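You operate a simulated robot arm through the tools that you are given. There is no shell and no other tool. Be economical: measure what you need, move in short steps, check, and stop when the job is done.

You are at the controls of a simulated two-armed robot. One attempt, no reset.

Task
Pick up the small saddle from the top of the brown table with one hand, pass it to the other hand and put it on the top of the steel table. Set down upright: small saddle.

Only the result counts: the job must be done as asked and must still hold three seconds after the hand-in. Knocking over, shifting, dropping, spilling or breaking anything else fails it.

Robot
Two 7-joint arms with four-finger grippers on one trunk, on a base that drives. Base frame: it is fixed to the floor where the robot stands at the start and does not move with it; the origin is under the middle of the robot, x ahead of it, y to its left, z up; the surface under the hand at the start is at about z = 0.8. Lengths are in m, angles in degrees, forces in N, time in s.
The left shoulder is at the start at [0.04, 0.181, 1.204], the right one opposite. With the tool pointing down near the work surface each hand reaches from about 0.28 to 0.82 m from the robot's upright axis, wherever it stands, measured 20 degrees to its own side. Places, roughly: top of the steel table (57x20 cm) [-0.8, 0.68, 0.86]. Payload 3.67 kg a hand.
The tool frame of a hand sits at the grasp point between the pads (the TCP): z along the fingers, y along the line on which they close. The tips reach 0.028 m beyond it. Largest opening 0.112 m; the body of the gripper starts 0.073 m behind the TCP.
Orientation is told as [roll, pitch, yaw] about the base's x, y, z axes, in that order, counted from this pose: with the fingers straight down and closing along the base's y, the tool's x points along the base's -x, its y along +y and its z along -z.

Tools
- The arms move only by the tool move_arm. It takes "left_increments", "right_increments" or both (then of equal length, played together; a hand with none holds still); each is a list of rows, each a list of 7 numbers: the shift along the base's x, y, z in m, then the turn, a rotation vector about the base's x, y, z in degrees, then the finger opening in m, from 0 to 0.112. In form: [[dx, dy, dz, ax, ay, az, claw], ...]. A call has 1 to 10 rows; each row shifts and turns the commanded pose from where the row before left it. Each row takes 0.2 s and may step no farther than 0.05 m and 8.6 degrees from the row before; otherwise, or with a gripper value out of range, the whole call is refused. A pose out of reach is approached as far as the arm can. The call stops where the force on the tool passes 40 N (or 10 N more than at its start, if that is more) or the arm is blocked; 0.2 s more then pass. The fingers move at their own pace and stop on an object; they squeeze with about 30 N. The grip force told is the motor's: it shows also when the fingers shut on nothing. Time passes only in rows, and 0.2 s behind the last, so rows that do not move let the fingers close. It gives the time, the measured TCP pose, the force on the tool (base axes), the opening and the grip force at its end, in the units of the frame above (readings bear some noise), with the torque about the TCP (base axes, N m) and any sound that the robot's microphone picked up.
- Cameras (640 x 400 px; columns grow to the right, rows downward): "scene" is now at [0.0596, 0.0671, 1.4299]; the picture's right is [0.91, -0.41, -0.00], its down [-0.28, -0.62, -0.73] and it looks along [0.30, 0.67, -0.68] (base axes); focal length 214 px, centre (320, 200). "left" rides on the left gripper at [0.06, 0.018, -0.104] in its tool frame; the picture's right is [-0.29, 0.96, 0.00], its down [-0.80, -0.24, -0.55] and it looks along [-0.53, -0.16, 0.83] (tool axes); focal length 234 px, centre (320, 200). "right" rides on the right gripper at [0.06, -0.018, -0.104] in its tool frame; the picture's right is [0.29, 0.96, 0.00], its down [-0.80, 0.24, -0.55] and it looks along [-0.53, 0.16, 0.83] (tool axes); focal length 234 px, centre (320, 200). There is no depth. A picture from a camera that has moved, and an enlarged one, comes with that camera's place and axes in the base frame and with its lens. The place of the scene camera against the robot may be out by one fixed shift of up to 0.018 m in any direction.
- camera(camera): a new picture of that camera. It takes no simulated time.
- raise_lower(by): slides the trunk up (or, below 0, down) by that many m; the arms and the scene camera ride with it, the base frame stays. It gives what a move gives, with no picture.
- base_move(legs): drives the robot by 1 to 6 legs, each [ahead, left, turn to the left] in m, m and degrees, along the robot's own axes; the way and the turn of a leg run together, so that a leg with both is an arc; at most 1.5 m and 180 degrees a leg. The arms and the cameras ride along, it lands a little off, and it stops where it bumps. It gives what a move gives.
- aim_head(pan, tilt): turns the head with the scene camera to pan (to the left, within 86 degrees either way) and tilt (down, from -29 to 69), counted from straight ahead of the robot. It gives what a move gives.
- close_up(camera, box): a new picture of the part [left, top, right, bottom] of that camera's present view, enlarged. It takes no simulated time.
- hand_in(): hands the job in; it is judged then, once.

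Go step by step. Nothing tells you exact positions but the pictures and the camera data: compare them with the known pose of the tool, close in by small moves and look again before you grip or let go. The budget is 120 turns and 100 pictures, counting those below and the enlarged ones. Unless the task says otherwise, let go and move clear before handing in, and close with one line.

The tools are called after "Emit:" as a command line: name --argument value ..., lists and objects as JSON in quotes. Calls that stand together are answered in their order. move_arm: Moves the arms, as the interface text tells. Its arguments: {"type":"object","properties":{"left_increments":{"type":"array"},"right_increments":{"type":"array"}},"required":[]} The other tools are called the same way: raise_lower (by) slides the trunk up or down; base_move (legs) drives the base; aim_head (pan, tilt) turns the head that bears the scene camera; camera (camera) takes a picture; close_up (camera, box) takes an enlarged picture of a part of a camera's view; hand_in () hands the job in.

At the start:

```text
time: 0.0
left_tool_pos: [0.4114, 0.569, 1.1659]
left_ee_rot: [0.0, 0.0, 0.0]
left_ft_force: [0.4, 0.9, -0.6]
left_moment: [0.02, 0.02, 0.02]
left_gripper_width: 0.1119
left_finger_force: 0.1
right_tool_pos: [0.5044, 0.0512, 1.109]
right_ee_rot: [0.0, 0.0, 0.1]
right_ft_force: [0.2, 0.1, 0.1]
right_moment: [-0.03, -0.01, 0.01]
right_gripper_width: 0.1121
right_finger_force: 0.0
trunk travel left (down, up): [-0.325, 0.189]
robot x, y, heading: [-0.002, 0.0035, -0.0]
head pan, tilt: [65.9, 43.1]
```

scene: 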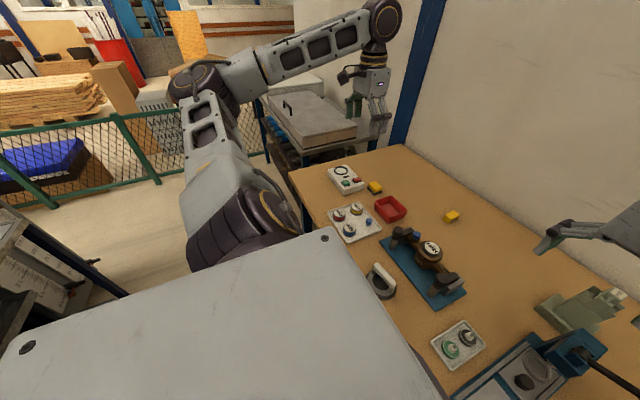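
right: 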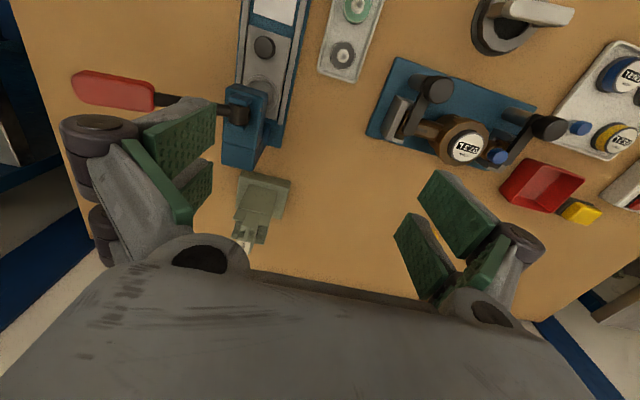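
left: 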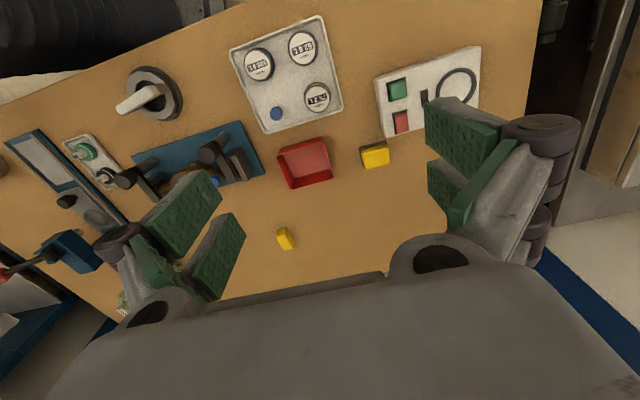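

I see a brown table with several fixtures and small loose parts; the saddle may be the grey-green piece near the right hand. I will enlarge the views to identify it.

Emit:
close_up --camera "right" --box '[200, 140, 340, 280]'

Emit:
close_up --camera "scene" --box '[320, 140, 640, 400]'

Emit:
aim_head --pan 10 --tilt 50

Emit:
camera --camera "scene"

```text
2.86 times, centred on (270, 210) of right
camera zoom: at [0.4443, 0.0311, 1.213], right [-0.29, 0.96, 0.0], down [0.8, 0.24, 0.55], along [0.53, 0.16, -0.83], focal length 669 px, centre (463, 171)
```

zoom: 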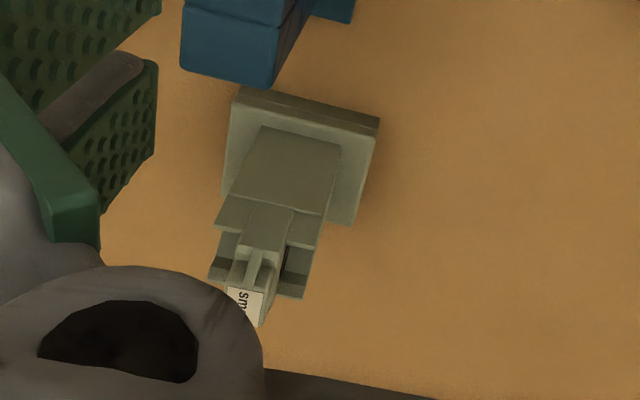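

```text
1.54 times, centred on (480, 270) of scene
camera zoom: at [0.0596, 0.0671, 1.4299], right [0.91, -0.41, 0.0], down [-0.28, -0.62, -0.73], along [0.3, 0.67, -0.68], focal length 330 px, centre (74, 92)
```

zoom: 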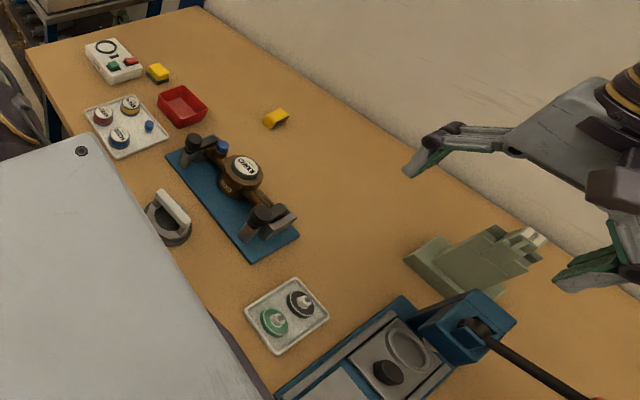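

```text
time: 1.2
left_tool_pos: [0.4124, 0.5673, 1.1644]
left_ee_rot: [0.0, 0.0, 0.0]
left_ft_force: [-0.3, -0.6, 0.4]
left_moment: [0.0, 0.0, -0.05]
left_gripper_width: 0.1121
left_finger_force: 0.1
right_tool_pos: [0.5034, 0.0506, 1.1085]
right_ee_rot: [0.0, 0.1, 0.0]
right_ft_force: [-0.5, 0.5, -0.5]
right_moment: [-0.01, 0.0, 0.03]
right_gripper_width: 0.1119
right_finger_force: 0.1
trunk travel left (down, up): [-0.325, 0.189]
robot x, y, heading: [0.0013, -0.0013, 0.1]
head pan, tilt: [10.0, 50.0]
```

```text
94 pictures are left
camera scene: at [0.1016, 0.005, 1.4203], right [0.17, -0.98, 0.0], down [-0.75, -0.13, -0.64], along [0.63, 0.11, -0.77], focal length 214 px, centre (320, 200)
```

scene: 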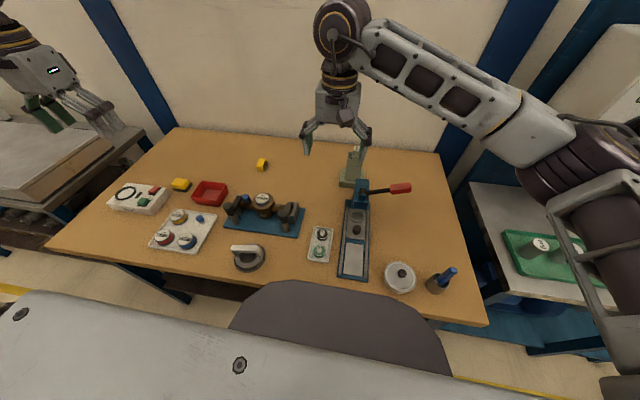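

The grey-green piece carries a label starting "sm". I zoom in on it from the scene camera and look around for the steel table.

Emit:
close_up --camera "scene" --box '[310, 130, 420, 200]'

Emit:
aim_head --pan 86 --tilt 25

Emit:
camera --camera "scene"

```text
5.71 times, centred on (365, 165) of scene
camera zoom: at [0.1016, 0.005, 1.4203], right [0.17, -0.98, 0.0], down [-0.75, -0.13, -0.64], along [0.63, 0.11, -0.77], focal length 1226 px, centre (63, 400)
```

zoom: 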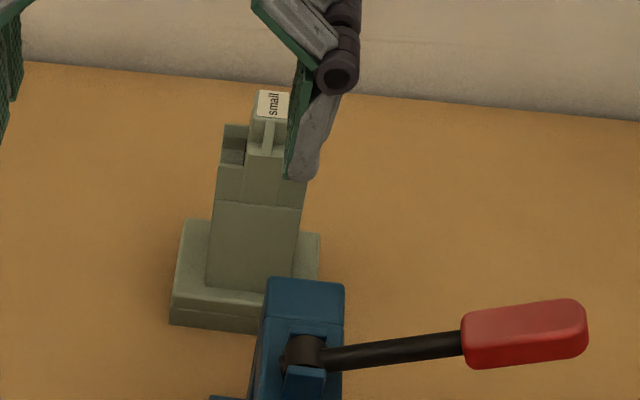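

```text
time: 2.7
left_tool_pos: [0.4115, 0.567, 1.1669]
left_ee_rot: [0.0, 0.0, 0.0]
left_ft_force: [-0.6, 0.5, -0.2]
left_moment: [0.03, -0.01, -0.02]
left_gripper_width: 0.1122
left_finger_force: 0.1
right_tool_pos: [0.5042, 0.0519, 1.1083]
right_ee_rot: [0.0, 0.1, 0.1]
right_ft_force: [0.0, 0.1, 1.1]
right_moment: [0.01, -0.02, 0.03]
right_gripper_width: 0.112
right_finger_force: 0.0
trunk travel left (down, up): [-0.325, 0.189]
robot x, y, heading: [-0.0004, 0.0026, 0.0]
head pan, tilt: [85.9, 25.0]
```

```text
92 pictures are left
camera scene: at [0.0324, 0.0834, 1.4577], right [1.0, -0.07, 0.0], down [-0.03, -0.42, -0.91], along [0.06, 0.9, -0.42], focal length 214 px, centre (320, 200)
```

scene: 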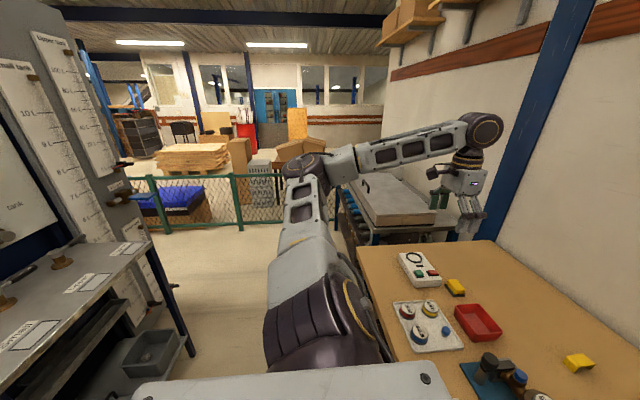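

The object's label reads "small", and the steel table is behind-left with labelled places. I zoom in on it.

Emit:
close_up --camera "scene" --box '[0, 180, 200, 400]'

Emit:
close_up --camera "scene" --box '[0, 0, 160, 200]'

Emit:
aim_head --pan -20 --tilt 45

Emit:
camera --camera "scene"

```text
1.82 times, centred on (100, 290) of scene
camera zoom: at [0.0324, 0.0834, 1.4577], right [1.0, -0.07, 0.0], down [-0.03, -0.42, -0.91], along [0.06, 0.9, -0.42], focal length 390 px, centre (720, 36)
```

zoom: 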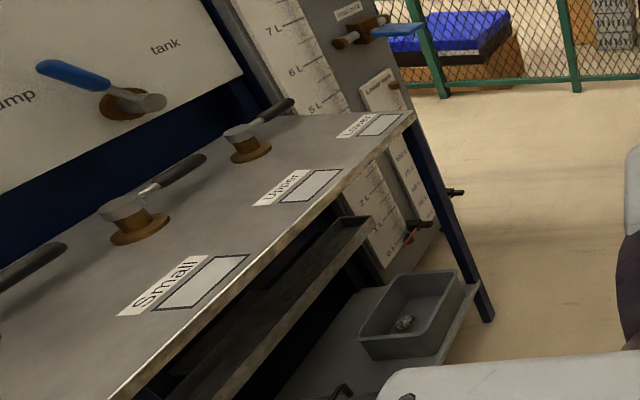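

```text
2.00 times, centred on (80, 100) of scene
camera zoom: at [0.0324, 0.0834, 1.4577], right [1.0, -0.07, 0.0], down [-0.03, -0.42, -0.91], along [0.06, 0.9, -0.42], focal length 429 px, centre (800, 400)
```

zoom: 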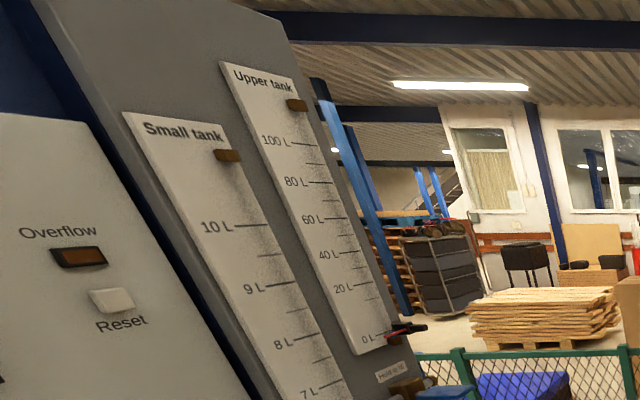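

```text
time: 4.6
left_tool_pos: [0.4123, 0.5681, 1.1669]
left_ee_rot: [-0.1, 0.0, 0.0]
left_ft_force: [-1.0, 0.3, 1.2]
left_moment: [-0.03, 0.03, 0.02]
left_gripper_width: 0.1118
left_finger_force: 0.0
right_tool_pos: [0.5043, 0.0511, 1.1083]
right_ee_rot: [0.1, 0.0, 0.1]
right_ft_force: [-0.1, -0.3, 0.3]
right_moment: [0.02, -0.01, 0.0]
right_gripper_width: 0.1121
right_finger_force: 0.1
trunk travel left (down, up): [-0.325, 0.189]
robot x, y, heading: [0.0006, 0.0013, -0.0]
head pan, tilt: [-20.0, 45.0]
```

```text
89 pictures are left
camera scene: at [0.1022, -0.0362, 1.4272], right [-0.34, -0.94, 0.0], down [-0.66, 0.24, -0.71], along [0.66, -0.24, -0.71], focal length 214 px, centre (320, 200)
```

scene: 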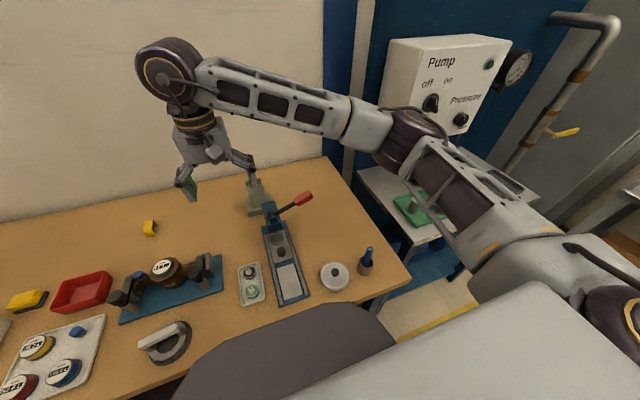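

The saddle stands at about (0.72, -0.01), roughly 0.15 m tall. I draw the right hand back to get a clear view of its shape.

Emit:
move_arm --right_increments '[[-0.05, -0.02, 0, 0, 0, 0, 0.112], [-0.05, -0.02, 0, 0, 0, 0, 0.112], [-0.04, -0.01, 0, 0, 0, 0, 0.112]]'

Emit:
camera --camera "right"

Emit:
aim_head --pan 0 --tilt 40

Emit:
camera --camera "scene"

```text
refused: row 1 steps farther than a row can; nothing moved
```

```text
88 pictures are left
camera right: at [0.4444, 0.0311, 1.213], right [-0.29, 0.96, 0.0], down [0.8, 0.24, 0.55], along [0.53, 0.16, -0.83], focal length 234 px, centre (320, 200)
```

right: 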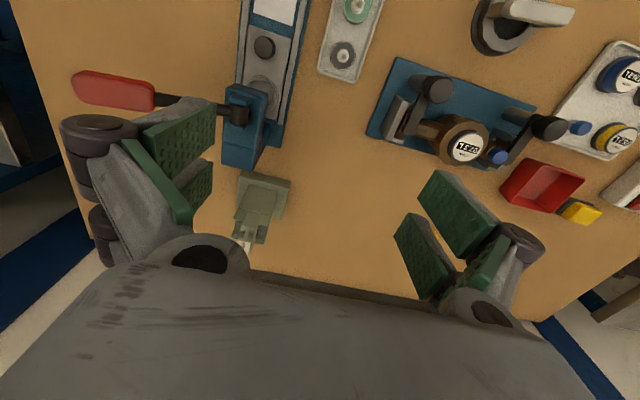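

```text
time: 5.4
left_tool_pos: [0.4127, 0.5676, 1.1669]
left_ee_rot: [0.1, -0.1, 0.0]
left_ft_force: [0.0, -0.2, -1.0]
left_moment: [0.02, 0.0, -0.02]
left_gripper_width: 0.1121
left_finger_force: 0.2
right_tool_pos: [0.504, 0.0506, 1.1087]
right_ee_rot: [-0.1, 0.0, 0.0]
right_ft_force: [0.1, 0.0, 0.0]
right_moment: [0.01, -0.03, -0.02]
right_gripper_width: 0.112
right_finger_force: 0.1
trunk travel left (down, up): [-0.325, 0.189]
robot x, y, heading: [-0.0046, -0.0008, 0.1]
head pan, tilt: [0.0, 40.0]
```

```text
87 pictures are left
camera scene: at [0.1107, -0.0086, 1.4344], right [0.0, -1.0, 0.0], down [-0.64, 0.0, -0.77], along [0.77, 0.0, -0.64], focal length 214 px, centre (320, 200)
```

scene: 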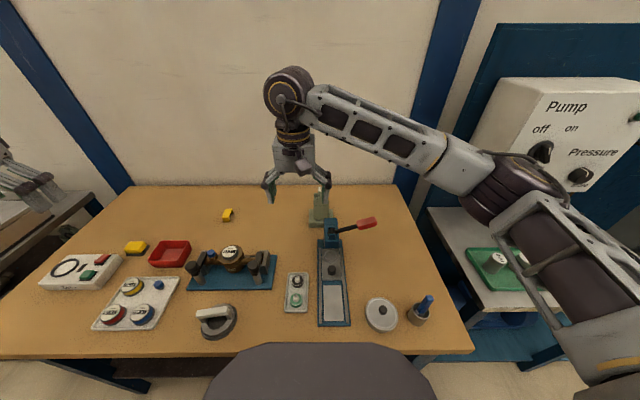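

The step was too long, so I redo it with shorter rows.

Emit:
move_arm --right_increments '[[-0.045, -0.015, 0, 0, 0, 0, 0.112], [-0.045, -0.015, 0, 0, 0, 0, 0.112], [-0.045, -0.015, 0, 0, 0, 0, 0.112]]'

Emit:
close_up --camera "right" --box '[240, 50, 400, 210]'

Emit:
close_up --camera "scene" --box '[280, 170, 380, 240]'

Emit:
close_up --camera "left" --box '[0, 200, 160, 360]'

```text
time: 6.2
left_tool_pos: [0.4109, 0.5685, 1.1661]
left_ee_rot: [0.0, -0.1, 0.0]
left_ft_force: [-0.4, -0.5, 0.5]
left_moment: [0.02, -0.03, -0.04]
left_gripper_width: 0.112
left_finger_force: 0.1
right_tool_pos: [0.3687, 0.0088, 1.1073]
right_ee_rot: [0.0, -0.2, -0.1]
right_ft_force: [0.3, 0.2, -0.3]
right_moment: [0.0, -0.04, -0.01]
right_gripper_width: 0.1118
right_finger_force: 0.0
trunk travel left (down, up): [-0.325, 0.189]
robot x, y, heading: [0.0023, -0.0027, 0.1]
head pan, tilt: [0.0, 40.0]
```

```text
2.50 times, centred on (320, 130) of right
camera zoom: at [0.3083, -0.0108, 1.2125], right [-0.29, 0.96, 0.0], down [0.8, 0.24, 0.55], along [0.53, 0.16, -0.83], focal length 585 px, centre (320, 375)
```

zoom: 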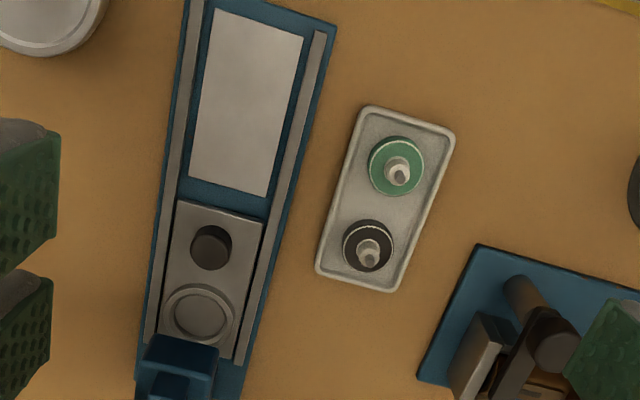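

```text
5.71 times, centred on (330, 205) of scene
camera zoom: at [0.1098, -0.0088, 1.4345], right [0.0, -1.0, 0.0], down [-0.64, 0.0, -0.77], along [0.77, 0.0, -0.64], focal length 1226 px, centre (263, 171)
```

zoom: 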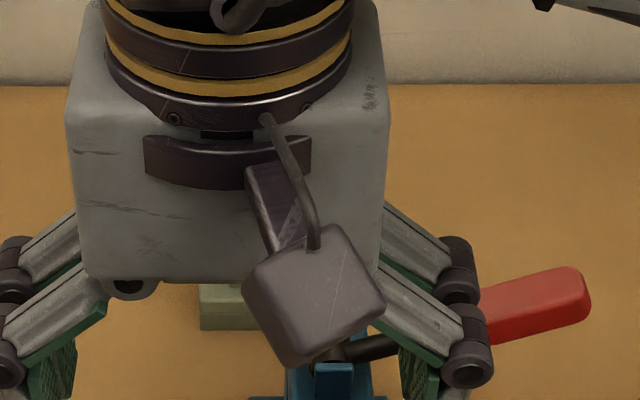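

```text
2.50 times, centred on (80, 280) of left
camera zoom: at [0.3512, 0.586, 1.271], right [0.29, 0.96, 0.0], down [0.8, -0.24, 0.55], along [0.53, -0.16, -0.83], focal length 585 px, centre (920, 0)
```

zoom: 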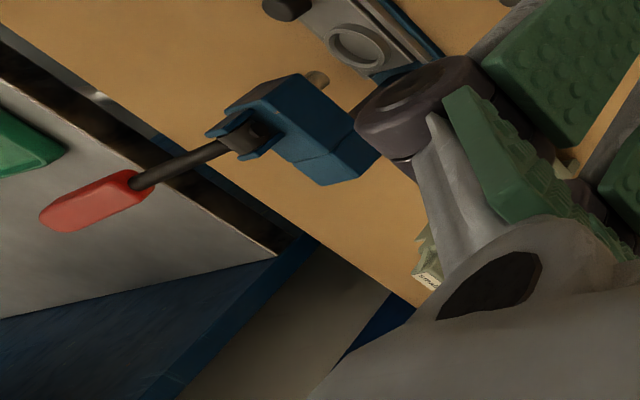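

The right camera looks forward, so withdrawing hid the saddle. I move the right hand sideways so the scene camera gets a clear view.

Emit:
move_arm --right_increments '[[0, -0.048, 0, 0, 0, 0, 0.112], [0, -0.048, 0, 0, 0, 0, 0.112], [0, -0.048, 0, 0, 0, 0, 0.112], [0, -0.048, 0, 0, 0, 0, 0.112], [0, -0.048, 0, 0, 0, 0, 0.112], [0, -0.048, 0, 0, 0, 0, 0.112]]'

Emit:
close_up --camera "scene" --box '[270, 160, 370, 240]'

Emit:
camera --camera "right"

```text
time: 7.6
left_tool_pos: [0.4113, 0.5678, 1.1664]
left_ee_rot: [0.2, 0.1, 0.0]
left_ft_force: [-0.6, -0.7, 1.4]
left_moment: [0.07, 0.0, -0.03]
left_gripper_width: 0.1119
left_finger_force: 0.1
right_tool_pos: [0.3669, -0.2822, 1.1114]
right_ee_rot: [0.1, -0.1, 0.1]
right_ft_force: [-0.2, 0.1, 0.7]
right_moment: [0.01, -0.02, -0.02]
right_gripper_width: 0.1119
right_finger_force: 0.0
trunk travel left (down, up): [-0.325, 0.189]
robot x, y, heading: [-0.0028, 0.0017, 0.0]
head pan, tilt: [0.0, 40.0]
```

```text
5.00 times, centred on (320, 200) of scene
camera zoom: at [0.1094, -0.01, 1.4346], right [0.0, -1.0, 0.0], down [-0.64, 0.0, -0.77], along [0.77, 0.0, -0.64], focal length 1072 px, centre (320, 200)
```

zoom: 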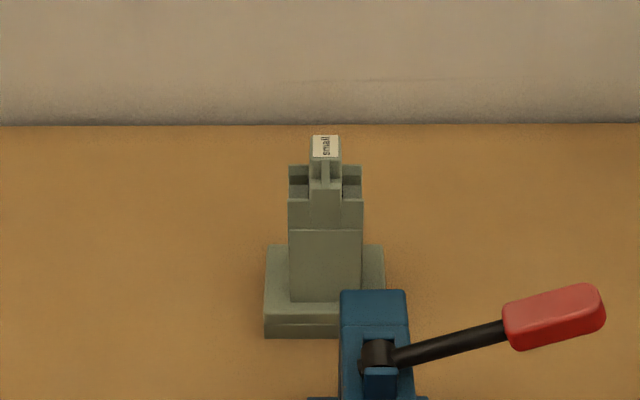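

```text
82 pictures are left
camera right: at [0.3069, -0.3024, 1.2151], right [-0.29, 0.96, 0.0], down [0.8, 0.24, 0.56], along [0.53, 0.16, -0.83], focal length 234 px, centre (320, 200)
```

right: 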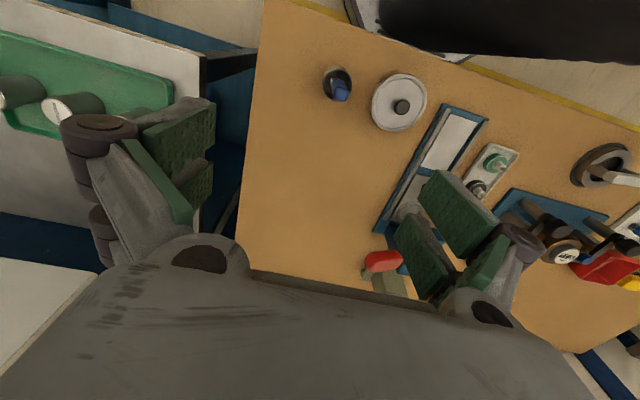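

The saddle is upright with a base plate about 9.5 cm wide, a body about 5.8 cm wide and a labelled top tab. I tilt and turn the left hand so its camera sees it from the left side.

Emit:
move_arm --left_increments '[[0.015, -0.019, -0.012, 0, -8, 0, 0.112], [0.015, -0.019, -0.012, 0, -8, 0, 0.112], [0.015, -0.019, -0.012, 0, -8, 0, 0.112], [0.015, -0.019, -0.012, 0, -8, 0, 0.112], [0.015, -0.019, -0.012, 0, -8, 0, 0.112], [0.015, -0.019, -0.012, 0, 0, -7.5, 0.112], [0.015, -0.019, -0.012, 0, 0, -7.5, 0.112], [0.015, -0.019, -0.012, 0, 0, -7.5, 0.112], [0.015, -0.019, -0.012, 0, 0, -7.5, 0.112], [0.015, -0.019, -0.012, 0, 0, -7.5, 0.112]]'

Emit:
move_arm --left_increments '[[0.015, -0.019, -0.012, 0, 0, -7.5, 0.112], [0.015, -0.019, -0.012, 0, 0, -7.5, 0.112], [0.015, -0.019, -0.012, 0, 0, -7.5, 0.112]]'

Emit:
camera --camera "left"

Emit:
camera --camera "scene"

```text
time: 9.8
left_tool_pos: [0.561, 0.3779, 1.0446]
left_ee_rot: [-0.2, -39.9, -37.4]
left_ft_force: [0.6, -0.4, 0.3]
left_moment: [-0.03, 0.03, -0.02]
left_gripper_width: 0.112
left_finger_force: 0.0
right_tool_pos: [0.3697, -0.2805, 1.1093]
right_ee_rot: [0.0, 0.1, 0.0]
right_ft_force: [0.1, 0.9, 0.3]
right_moment: [-0.02, 0.03, 0.0]
right_gripper_width: 0.1121
right_finger_force: 0.0
trunk travel left (down, up): [-0.325, 0.189]
robot x, y, heading: [-0.0012, -0.0008, 0.0]
head pan, tilt: [0.0, 40.0]
```

```text
time: 10.6
left_tool_pos: [0.6072, 0.3188, 1.009]
left_ee_rot: [0.0, -40.1, -60.1]
left_ft_force: [0.0, -0.3, 0.1]
left_moment: [-0.01, -0.01, -0.01]
left_gripper_width: 0.1119
left_finger_force: 0.1
right_tool_pos: [0.369, -0.2826, 1.1111]
right_ee_rot: [0.1, 0.2, 0.0]
right_ft_force: [0.1, 0.1, 1.2]
right_moment: [0.01, 0.0, 0.02]
right_gripper_width: 0.1119
right_finger_force: 0.1
trunk travel left (down, up): [-0.325, 0.189]
robot x, y, heading: [-0.0012, -0.0029, -0.0]
head pan, tilt: [0.0, 40.0]
```

```text
81 pictures are left
camera left: at [0.5666, 0.4263, 1.0513], right [0.94, 0.29, 0.18], down [-0.08, -0.34, 0.94], along [0.33, -0.9, -0.3], focal length 234 px, centre (320, 200)
```

left: 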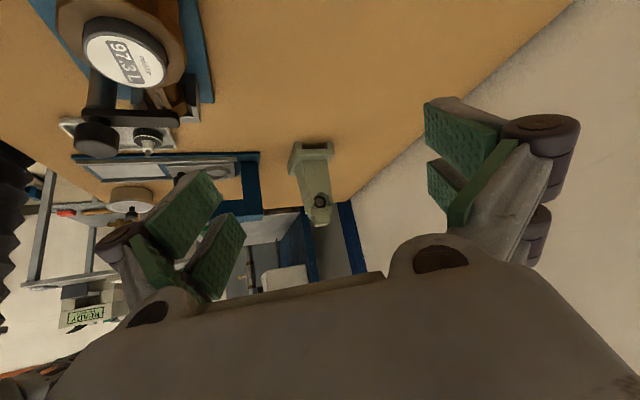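

```text
80 pictures are left
camera scene: at [0.112, -0.0091, 1.4343], right [0.0, -1.0, 0.0], down [-0.64, 0.0, -0.77], along [0.77, 0.0, -0.64], focal length 214 px, centre (320, 200)
```

scene: 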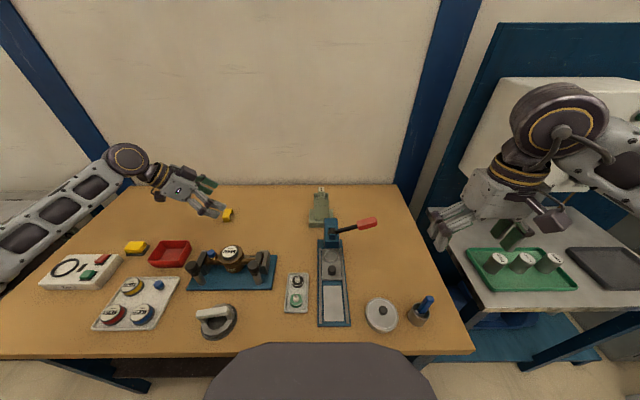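

Emit:
close_up --camera "left" --box '[260, 120, 360, 240]'

```text
3.33 times, centred on (310, 180) of left
camera zoom: at [0.5666, 0.4263, 1.0513], right [0.94, 0.29, 0.18], down [-0.08, -0.34, 0.94], along [0.33, -0.9, -0.3], focal length 781 px, centre (353, 267)
```

zoom: 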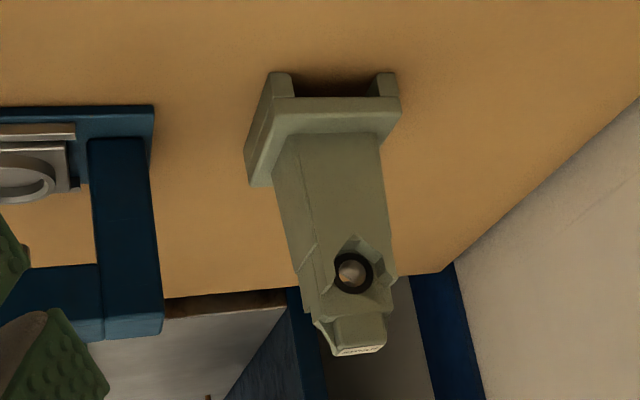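

The side view shows a body about 5.5 cm deep, base feet on z≈0.80, base-plate top ≈0.83 and tab top ≈0.96, centred near (0.717, -0.006). I bring the right hand above it.

Emit:
move_arm --right_increments '[[0.0348, 0.0276, 0, 0, 0, 0, 0.112], [0.0348, 0.0276, 0, 0, 0, 0, 0.112], [0.0348, 0.0276, 0, 0, 0, 0, 0.112], [0.0348, 0.0276, 0, 0, 0, 0, 0.112], [0.0348, 0.0276, 0, 0, 0, 0, 0.112], [0.0348, 0.0276, 0, 0, 0, 0, 0.112], [0.0348, 0.0276, 0, 0, 0, 0, 0.112], [0.0348, 0.0276, 0, 0, 0, 0, 0.112], [0.0348, 0.0276, 0, 0, 0, 0, 0.112], [0.0348, 0.0276, 0, 0, 0, 0, 0.112]]'

Emit:
camera --camera "right"

Emit:
camera --camera "left"

```text
time: 12.8
left_tool_pos: [0.6063, 0.3223, 1.0095]
left_ee_rot: [-0.1, -40.1, -59.9]
left_ft_force: [-0.1, 0.2, -0.2]
left_moment: [-0.07, 0.01, -0.01]
left_gripper_width: 0.1118
left_finger_force: 0.0
right_tool_pos: [0.718, -0.0026, 1.1075]
right_ee_rot: [-0.3, -0.1, 0.0]
right_ft_force: [-0.5, 0.4, 0.2]
right_moment: [0.01, -0.01, -0.02]
right_gripper_width: 0.112
right_finger_force: 0.0
trunk travel left (down, up): [-0.325, 0.189]
robot x, y, heading: [0.0006, -0.0005, -0.0]
head pan, tilt: [0.0, 40.0]
```

```text
78 pictures are left
camera right: at [0.6573, -0.0217, 1.2126], right [-0.29, 0.96, 0.0], down [0.8, 0.24, 0.55], along [0.53, 0.16, -0.83], focal length 234 px, centre (320, 200)
```

right: 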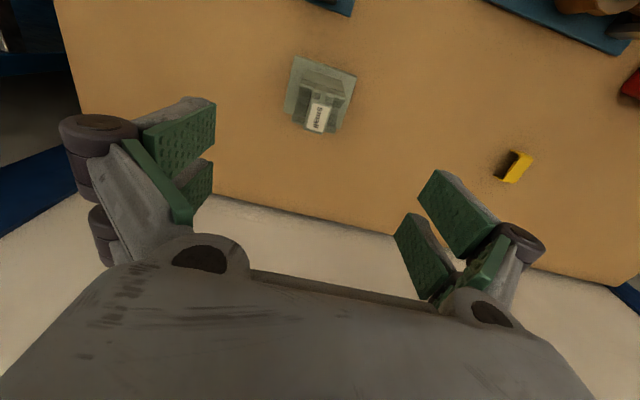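

```text
77 pictures are left
camera left: at [0.5657, 0.4293, 1.0504], right [0.94, 0.29, 0.18], down [-0.08, -0.34, 0.94], along [0.33, -0.9, -0.29], focal length 234 px, centre (320, 200)
```

left: 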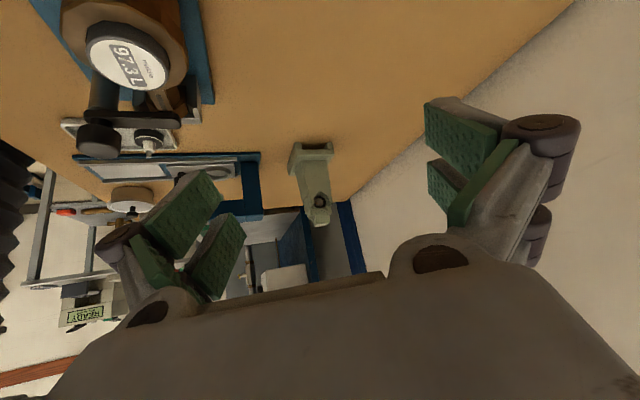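

The hand is aligned over the saddle (tab at ≈(0.718, -0.0055)). I descend partway and check.

Emit:
move_arm --right_increments '[[0, -0.001, -0.04, 0, 0, 0, 0.1], [0, 0, -0.04, 0, 0, 0, 0.1], [0, 0, -0.04, 0, 0, 0, 0.1]]'

Emit:
camera --camera "right"

Emit:
close_up --camera "left" --box '[240, 120, 400, 260]'

```text
time: 13.6
left_tool_pos: [0.6079, 0.3188, 1.0093]
left_ee_rot: [0.0, -40.0, -59.9]
left_ft_force: [-0.2, -0.3, -0.3]
left_moment: [-0.03, 0.0, 0.01]
left_gripper_width: 0.112
left_finger_force: 0.0
right_tool_pos: [0.7177, -0.0075, 0.9896]
right_ee_rot: [0.0, 0.0, 0.1]
right_ft_force: [0.7, 0.5, 0.5]
right_moment: [0.02, 0.04, 0.05]
right_gripper_width: 0.1001
right_finger_force: 0.0
trunk travel left (down, up): [-0.325, 0.189]
robot x, y, heading: [0.0001, -0.0002, 0.1]
head pan, tilt: [0.0, 40.0]
```

```text
76 pictures are left
camera right: at [0.6587, -0.0278, 1.0938], right [-0.29, 0.96, 0.0], down [0.8, 0.24, 0.55], along [0.53, 0.16, -0.83], focal length 234 px, centre (320, 200)
```

right: 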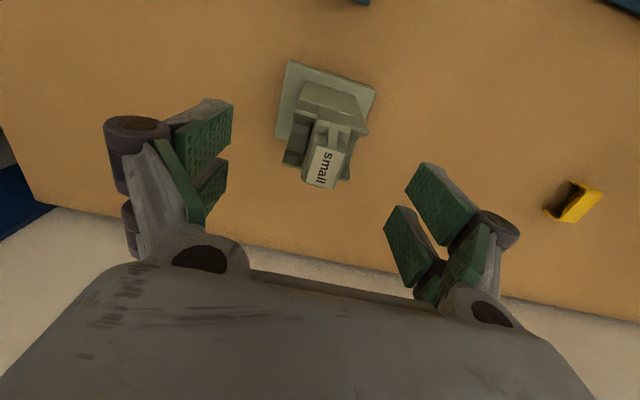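

```text
2.86 times, centred on (320, 190) of left
camera zoom: at [0.5662, 0.4258, 1.0515], right [0.94, 0.29, 0.18], down [-0.08, -0.34, 0.94], along [0.33, -0.9, -0.3], focal length 669 px, centre (320, 229)
```

zoom: 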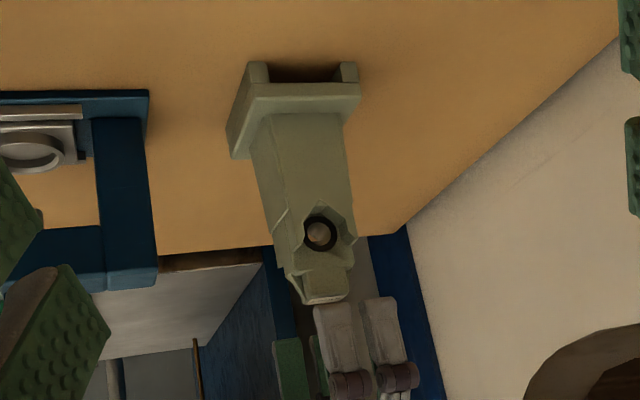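

Alignment holds (label at ≈(0.719, -0.006)). I descend to z≈0.913 and close.

Emit:
move_arm --right_increments '[[0, 0.001, -0.04, 0, 0, 0, 0.1], [0, 0, -0.036, 0, 0, 0, 0.1], [0, 0, 0, 0, 0, 0, 0.075]]'

Emit:
close_up --camera "left" --box '[240, 120, 400, 260]'

Emit:
close_up --camera "right" --box '[160, 40, 480, 280]'

```text
time: 14.4
left_tool_pos: [0.6063, 0.3194, 1.0116]
left_ee_rot: [0.1, -40.1, -59.9]
left_ft_force: [-0.4, 0.1, -0.3]
left_moment: [-0.02, -0.01, 0.0]
left_gripper_width: 0.112
left_finger_force: 0.0
right_tool_pos: [0.7167, -0.0054, 0.9133]
right_ee_rot: [0.0, 0.1, 0.0]
right_ft_force: [1.1, 0.7, 0.0]
right_moment: [-0.01, -0.03, 0.0]
right_gripper_width: 0.0752
right_finger_force: 0.1
trunk travel left (down, up): [-0.325, 0.189]
robot x, y, heading: [-0.0001, -0.0012, 0.1]
head pan, tilt: [0.0, 40.0]
```

```text
2.86 times, centred on (320, 190) of left
camera zoom: at [0.5653, 0.4265, 1.0519], right [0.94, 0.29, 0.19], down [-0.08, -0.34, 0.94], along [0.33, -0.9, -0.3], focal length 669 px, centre (320, 229)
```

zoom: 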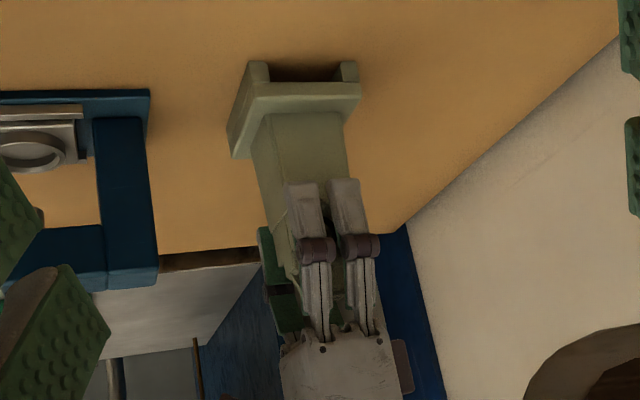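

```text
1.67 times, centred on (320, 160) of right
camera zoom: at [0.6564, -0.025, 1.0167], right [-0.29, 0.96, 0.0], down [0.8, 0.24, 0.55], along [0.53, 0.16, -0.83], focal length 390 px, centre (320, 267)
```

zoom: 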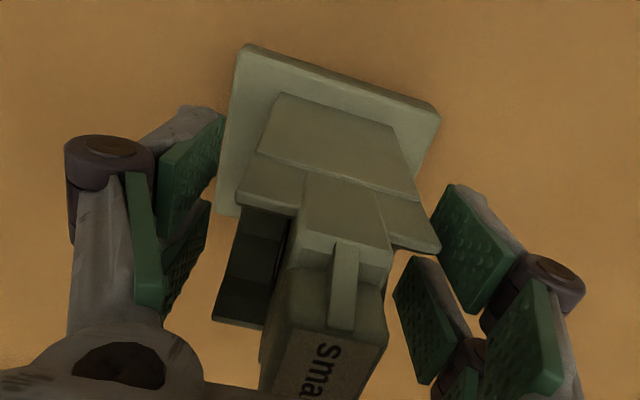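

The pads straddle the body at the right height. I close the fingers.

Emit:
move_arm --right_increments '[[0, 0, 0, 0, 0, 0, 0.05], [0, 0, 0, 0, 0, 0, 0.03], [0, 0, 0, 0, 0, 0, 0.03], [0, 0, 0, 0, 0, 0, 0.03]]'

Emit:
close_up --camera "left" --box '[240, 120, 400, 260]'

```text
time: 15.4
left_tool_pos: [0.607, 0.3191, 1.0089]
left_ee_rot: [-0.1, -39.9, -60.0]
left_ft_force: [0.1, -0.5, 0.2]
left_moment: [0.02, -0.01, 0.01]
left_gripper_width: 0.1119
left_finger_force: 0.0
right_tool_pos: [0.7164, -0.005, 0.9111]
right_ee_rot: [-0.1, 0.0, 0.0]
right_ft_force: [0.6, 0.8, 0.0]
right_moment: [0.29, -0.18, -0.04]
right_gripper_width: 0.0558
right_finger_force: 29.9
trunk travel left (down, up): [-0.325, 0.189]
robot x, y, heading: [0.0027, 0.001, 0.0]
head pan, tilt: [0.0, 40.0]
```

```text
2.86 times, centred on (320, 190) of left
camera zoom: at [0.566, 0.4266, 1.0514], right [0.94, 0.29, 0.18], down [-0.08, -0.34, 0.94], along [0.33, -0.9, -0.3], focal length 669 px, centre (320, 229)
```

zoom: 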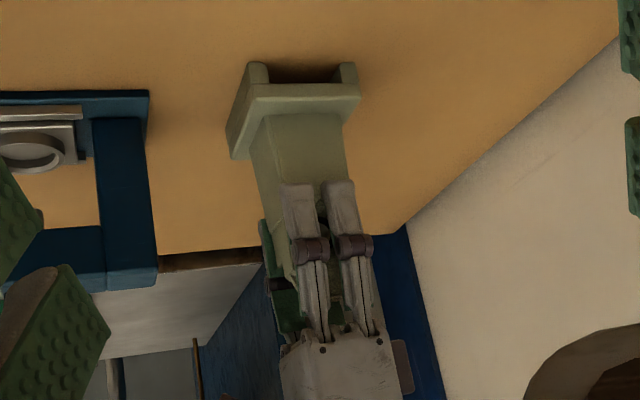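

Grip is 30 N on a 5.6 cm body. I lift straight up.

Emit:
move_arm --right_increments '[[0, 0, 0.02, 0, 0, 0, 0.03], [0, 0, 0.04, 0, 0, 0, 0.03], [0, 0, 0.045, 0, 0, 0, 0.03], [0, 0, 0.045, 0, 0, 0, 0.03], [0, 0, 0.045, 0, 0, 0, 0.03], [0, 0, 0.045, 0, 0, 0, 0.03]]'

Emit:
camera --camera "scene"

Emit:
camera --camera "left"

```text
time: 16.8
left_tool_pos: [0.6059, 0.3207, 1.009]
left_ee_rot: [0.0, -40.0, -60.0]
left_ft_force: [-0.6, 0.9, 0.1]
left_moment: [-0.04, -0.02, 0.0]
left_gripper_width: 0.112
left_finger_force: 0.0
right_tool_pos: [0.7186, -0.006, 1.1536]
right_ee_rot: [-0.1, 0.1, 0.0]
right_ft_force: [-0.3, -0.3, -5.8]
right_moment: [-0.01, 0.02, -0.03]
right_gripper_width: 0.056
right_finger_force: 29.7
trunk travel left (down, up): [-0.325, 0.189]
robot x, y, heading: [0.0012, 0.0008, 0.1]
head pan, tilt: [0.0, 40.0]
```

```text
71 pictures are left
camera scene: at [0.1103, -0.0077, 1.4345], right [0.0, -1.0, 0.0], down [-0.64, 0.0, -0.77], along [0.77, 0.0, -0.64], focal length 214 px, centre (320, 200)
```

scene: 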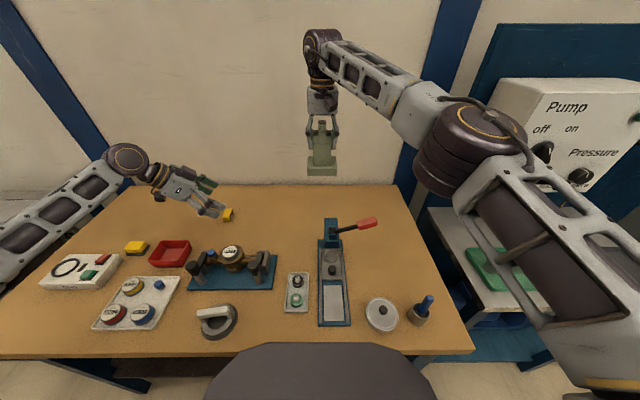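

```text
70 pictures are left
camera left: at [0.5653, 0.4271, 1.0517], right [0.94, 0.29, 0.19], down [-0.08, -0.34, 0.94], along [0.33, -0.9, -0.3], focal length 234 px, centre (320, 200)
```

left: 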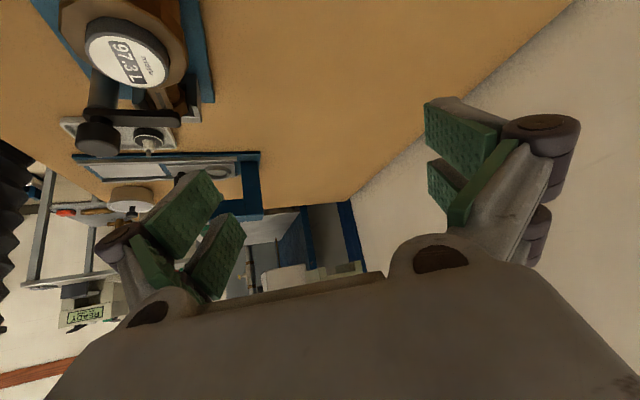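

The saddle is lifted and holds (about 0.6 kg). I look closely at the grip geometry for the handover.

Emit:
close_up --camera "scene" --box '[280, 80, 360, 190]'

```text
3.64 times, centred on (320, 135) of scene
camera zoom: at [0.1103, -0.0077, 1.4345], right [0.0, -1.0, 0.0], down [-0.64, 0.0, -0.77], along [0.77, 0.0, -0.64], focal length 780 px, centre (320, 436)
```

zoom: 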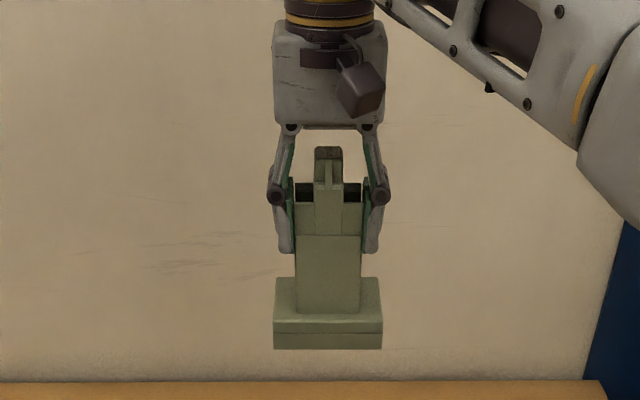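

Clear lower body is available below the right hand's pads. I bring the right hand back with a 30° yaw, and the left hand to a standoff along its approach line.

Emit:
move_arm --right_increments '[[-0.028, -0.015, 0, 0, 0, 6, 0.03], [-0.028, -0.015, 0, 0, 0, 6, 0.03], [-0.028, -0.015, 0, 0, 0, 6, 0.03], [-0.028, -0.015, 0, 0, 0, 6, 0.03], [-0.027, -0.014, 0, 0, 0, 6, 0.03]]'

Emit:
move_arm --left_increments '[[-0.0164, -0.0271, 0.0222, -7.217, -4.167, 0, 0.112], [-0.0164, -0.0271, 0.0222, -7.217, -4.167, 0, 0.112], [-0.0164, -0.0271, 0.0222, -7.217, -4.167, 0, 0.112], [-0.0164, -0.0271, 0.0222, 0, 0, 0, 0.112], [-0.0164, -0.0271, 0.0222, 0, 0, 0, 0.112], [-0.0164, -0.0271, 0.0222, 0, 0, 0, 0.112], [-0.0164, -0.0271, 0.0222, 0, 0, 0, 0.112], [-0.0164, -0.0271, 0.0222, 0, 0, 0, 0.112]]'

Emit:
camera --camera "left"

Emit:
camera --camera "scene"

```text
time: 18.0
left_tool_pos: [0.606, 0.3184, 1.0098]
left_ee_rot: [0.0, -40.1, -59.9]
left_ft_force: [0.3, -0.2, 0.2]
left_moment: [-0.01, -0.04, -0.01]
left_gripper_width: 0.112
left_finger_force: 0.0
right_tool_pos: [0.5785, -0.0784, 1.1527]
right_ee_rot: [0.0, 0.0, 30.0]
right_ft_force: [-0.8, 0.0, -6.5]
right_moment: [-0.02, 0.01, -0.02]
right_gripper_width: 0.0558
right_finger_force: 30.0
trunk travel left (down, up): [-0.325, 0.189]
robot x, y, heading: [0.0018, -0.0021, 0.0]
head pan, tilt: [0.0, 40.0]
```

```text
time: 19.8
left_tool_pos: [0.4749, 0.1009, 1.1867]
left_ee_rot: [0.0, -65.0, -59.9]
left_ft_force: [-0.9, 0.8, -0.5]
left_moment: [0.02, 0.0, 0.04]
left_gripper_width: 0.1119
left_finger_force: 0.2
right_tool_pos: [0.5807, -0.0786, 1.1515]
right_ee_rot: [0.0, 0.0, 30.0]
right_ft_force: [0.1, -0.9, -5.8]
right_moment: [0.04, 0.03, -0.02]
right_gripper_width: 0.0561
right_finger_force: 30.0
trunk travel left (down, up): [-0.325, 0.189]
robot x, y, heading: [-0.0014, -0.0011, 0.0]
head pan, tilt: [0.0, 40.0]
```

```text
68 pictures are left
camera left: at [0.4308, 0.214, 1.1771], right [0.89, 0.37, 0.26], down [-0.29, 0.02, 0.96], along [0.35, -0.93, 0.13], focal length 234 px, centre (320, 200)
```

left: 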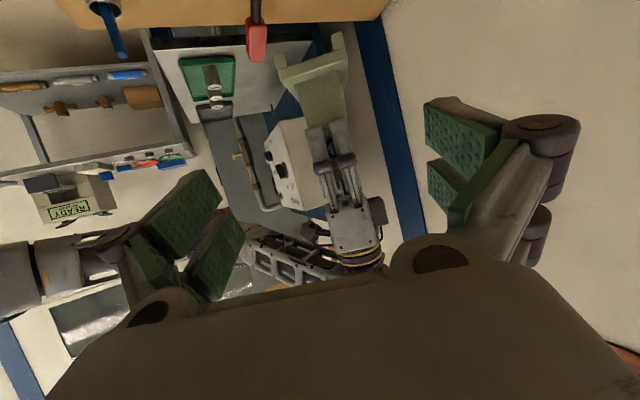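

```text
67 pictures are left
camera scene: at [0.1116, -0.0097, 1.4344], right [0.0, -1.0, 0.0], down [-0.64, 0.0, -0.77], along [0.77, 0.0, -0.64], focal length 214 px, centre (320, 200)
```

scene: 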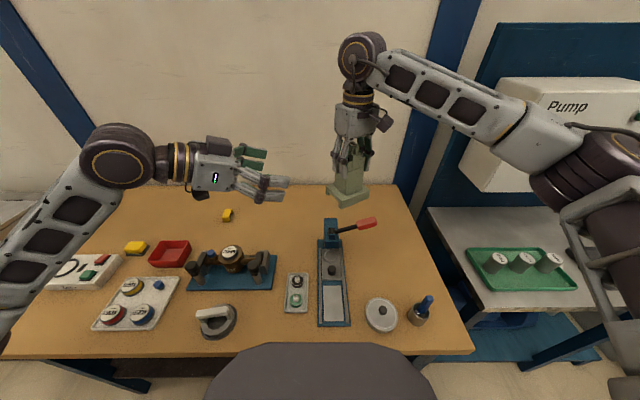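

The left hand is lined up. I advance halfway and check.

Emit:
move_arm --left_increments '[[0.0166, -0.0288, -0.0155, 0, 0, 0, 0.1], [0.0166, -0.0288, -0.0155, 0, 0, 0, 0.1], [0.0166, -0.0288, -0.0155, 0, 0, 0, 0.1]]'

Emit:
camera --camera "left"

Emit:
close_up --camera "scene" --box '[220, 80, 420, 220]'

```text
time: 20.6
left_tool_pos: [0.5295, 0.0165, 1.1428]
left_ee_rot: [0.0, -64.9, -60.1]
left_ft_force: [0.3, 0.2, -0.3]
left_moment: [-0.01, 0.01, -0.01]
left_gripper_width: 0.0999
left_finger_force: 0.1
right_tool_pos: [0.5807, -0.0789, 1.1517]
right_ee_rot: [0.1, 0.1, 30.0]
right_ft_force: [0.2, -0.7, -6.1]
right_moment: [0.0, -0.01, -0.01]
right_gripper_width: 0.0559
right_finger_force: 30.4
trunk travel left (down, up): [-0.325, 0.189]
robot x, y, heading: [-0.0004, 0.0026, 0.1]
head pan, tilt: [0.0, 40.0]
```

```text
66 pictures are left
camera left: at [0.4832, 0.1301, 1.1327], right [0.89, 0.37, 0.26], down [-0.29, 0.02, 0.96], along [0.35, -0.93, 0.13], focal length 234 px, centre (320, 200)
```

left: 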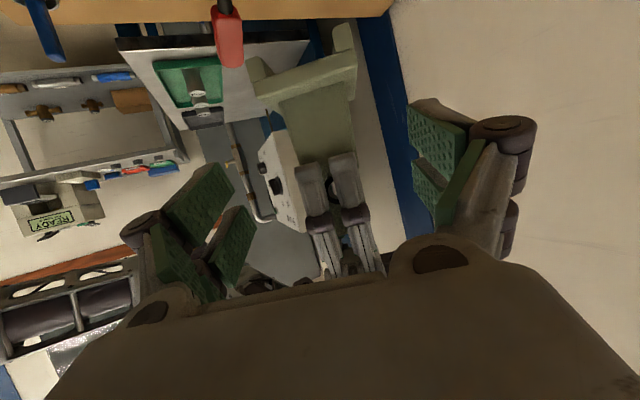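

```text
2.86 times, centred on (320, 150) of scene
camera zoom: at [0.1121, -0.0094, 1.4343], right [0.0, -1.0, 0.0], down [-0.64, 0.0, -0.77], along [0.77, 0.0, -0.64], focal length 613 px, centre (320, 343)
```

zoom: 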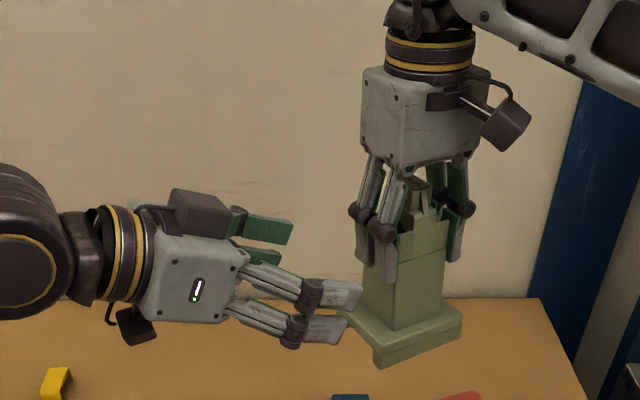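

The forked fingers are about 5.5 cm wide, so room below the right hand's pads is tight for the left. I will set the saddle back on its old spot and regrip higher; first the left hand backs off and the right returns above the spot.

Emit:
move_arm --left_increments '[[-0.0166, 0.0288, 0.0155, 0, 0, 0, 0.112], [-0.0166, 0.0288, 0.0155, 0, 0, 0, 0.112], [-0.0166, 0.0288, 0.0155, 0, 0, 0, 0.112], [-0.0166, 0.0288, 0.0, 0, 0, 0, 0.112], [-0.0166, 0.0288, 0.0, 0, 0, 0, 0.112]]'

Emit:
move_arm --right_increments '[[0.028, 0.015, 0, 0, 0, -6, 0.03], [0.028, 0.015, 0, 0, 0, -6, 0.03], [0.028, 0.015, 0, 0, 0, -6, 0.03], [0.028, 0.015, 0, 0, 0, -6, 0.03], [0.027, 0.014, 0, 0, 0, -6, 0.03], [0, 0, -0.045, 0, 0, 0, 0.03], [0, 0, -0.045, 0, 0, 0, 0.03], [0, 0, -0.045, 0, 0, 0, 0.03], [0, 0, -0.045, 0, 0, 0, 0.03], [0, 0, -0.04, 0, 0, 0, 0.03]]'

Emit:
camera --camera "scene"

```text
time: 21.8
left_tool_pos: [0.4425, 0.1599, 1.1886]
left_ee_rot: [0.1, -65.0, -60.1]
left_ft_force: [0.6, 0.4, 0.4]
left_moment: [-0.01, -0.03, 0.05]
left_gripper_width: 0.1119
left_finger_force: 0.1
right_tool_pos: [0.5788, -0.0792, 1.1529]
right_ee_rot: [0.0, 0.0, 30.0]
right_ft_force: [0.0, -0.5, -5.7]
right_moment: [-0.02, -0.01, -0.03]
right_gripper_width: 0.0558
right_finger_force: 30.2
trunk travel left (down, up): [-0.325, 0.189]
robot x, y, heading: [0.0012, 0.0009, 0.0]
head pan, tilt: [0.0, 40.0]
```

```text
time: 24.0
left_tool_pos: [0.4445, 0.1622, 1.1867]
left_ee_rot: [-0.2, -65.0, -59.8]
left_ft_force: [0.1, -0.7, 0.5]
left_moment: [0.0, -0.02, -0.02]
left_gripper_width: 0.112
left_finger_force: 0.1
right_tool_pos: [0.7166, -0.0061, 0.9322]
right_ee_rot: [0.1, 0.1, 0.1]
right_ft_force: [-0.4, 0.3, -6.2]
right_moment: [0.01, 0.02, 0.01]
right_gripper_width: 0.0559
right_finger_force: 29.6
trunk travel left (down, up): [-0.325, 0.189]
robot x, y, heading: [-0.0001, -0.0018, 0.2]
head pan, tilt: [0.0, 40.0]
```

```text
64 pictures are left
camera scene: at [0.1123, -0.0082, 1.4343], right [0.0, -1.0, 0.0], down [-0.64, 0.0, -0.77], along [0.77, 0.0, -0.64], focal length 214 px, centre (320, 200)
```

scene: 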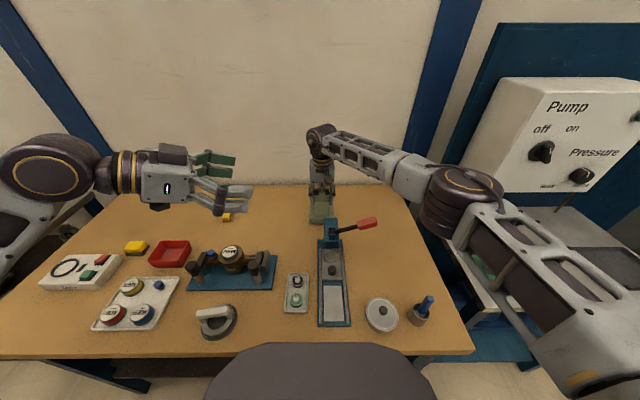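

The saddle hovers about 2 cm above its old spot. I lower it slowly to contact.

Emit:
move_arm --right_increments '[[0, 0, -0.01, 0, 0, 0, 0.03], [0, 0, -0.006, 0, 0, 0, 0.03], [0, 0, -0.003, 0, 0, 0, 0.03], [0, 0, 0, 0, 0, 0, 0.03]]'

```text
time: 25.0
left_tool_pos: [0.4439, 0.1612, 1.1879]
left_ee_rot: [-0.1, -65.0, -59.9]
left_ft_force: [-0.6, -0.5, 0.1]
left_moment: [-0.01, 0.0, 0.01]
left_gripper_width: 0.1119
left_finger_force: 0.1
right_tool_pos: [0.7175, -0.0057, 0.9125]
right_ee_rot: [0.0, 0.2, 0.1]
right_ft_force: [-1.0, 0.6, -6.7]
right_moment: [0.03, 0.01, 0.04]
right_gripper_width: 0.056
right_finger_force: 29.8
trunk travel left (down, up): [-0.325, 0.189]
robot x, y, heading: [-0.0031, 0.0042, 0.0]
head pan, tilt: [0.0, 40.0]
```

Emit:
move_arm --right_increments '[[0, 0, -0.001, 0, 0, 0, 0.03], [0, 0, -0.001, 0, 0, 0, 0.03], [0, 0, 0, 0, 0, 0, 0.03]]'

```text
time: 25.8
left_tool_pos: [0.4433, 0.1614, 1.1891]
left_ee_rot: [0.0, -64.9, -60.0]
left_ft_force: [-0.8, 0.7, 0.1]
left_moment: [0.01, -0.01, 0.02]
left_gripper_width: 0.1121
left_finger_force: 0.0
right_tool_pos: [0.7186, -0.0065, 0.9125]
right_ee_rot: [0.0, 0.1, 0.1]
right_ft_force: [-0.2, 0.0, 0.7]
right_moment: [-0.25, 0.16, 0.07]
right_gripper_width: 0.0559
right_finger_force: 29.8
trunk travel left (down, up): [-0.325, 0.189]
robot x, y, heading: [-0.0043, 0.0015, 0.1]
head pan, tilt: [0.0, 40.0]
```

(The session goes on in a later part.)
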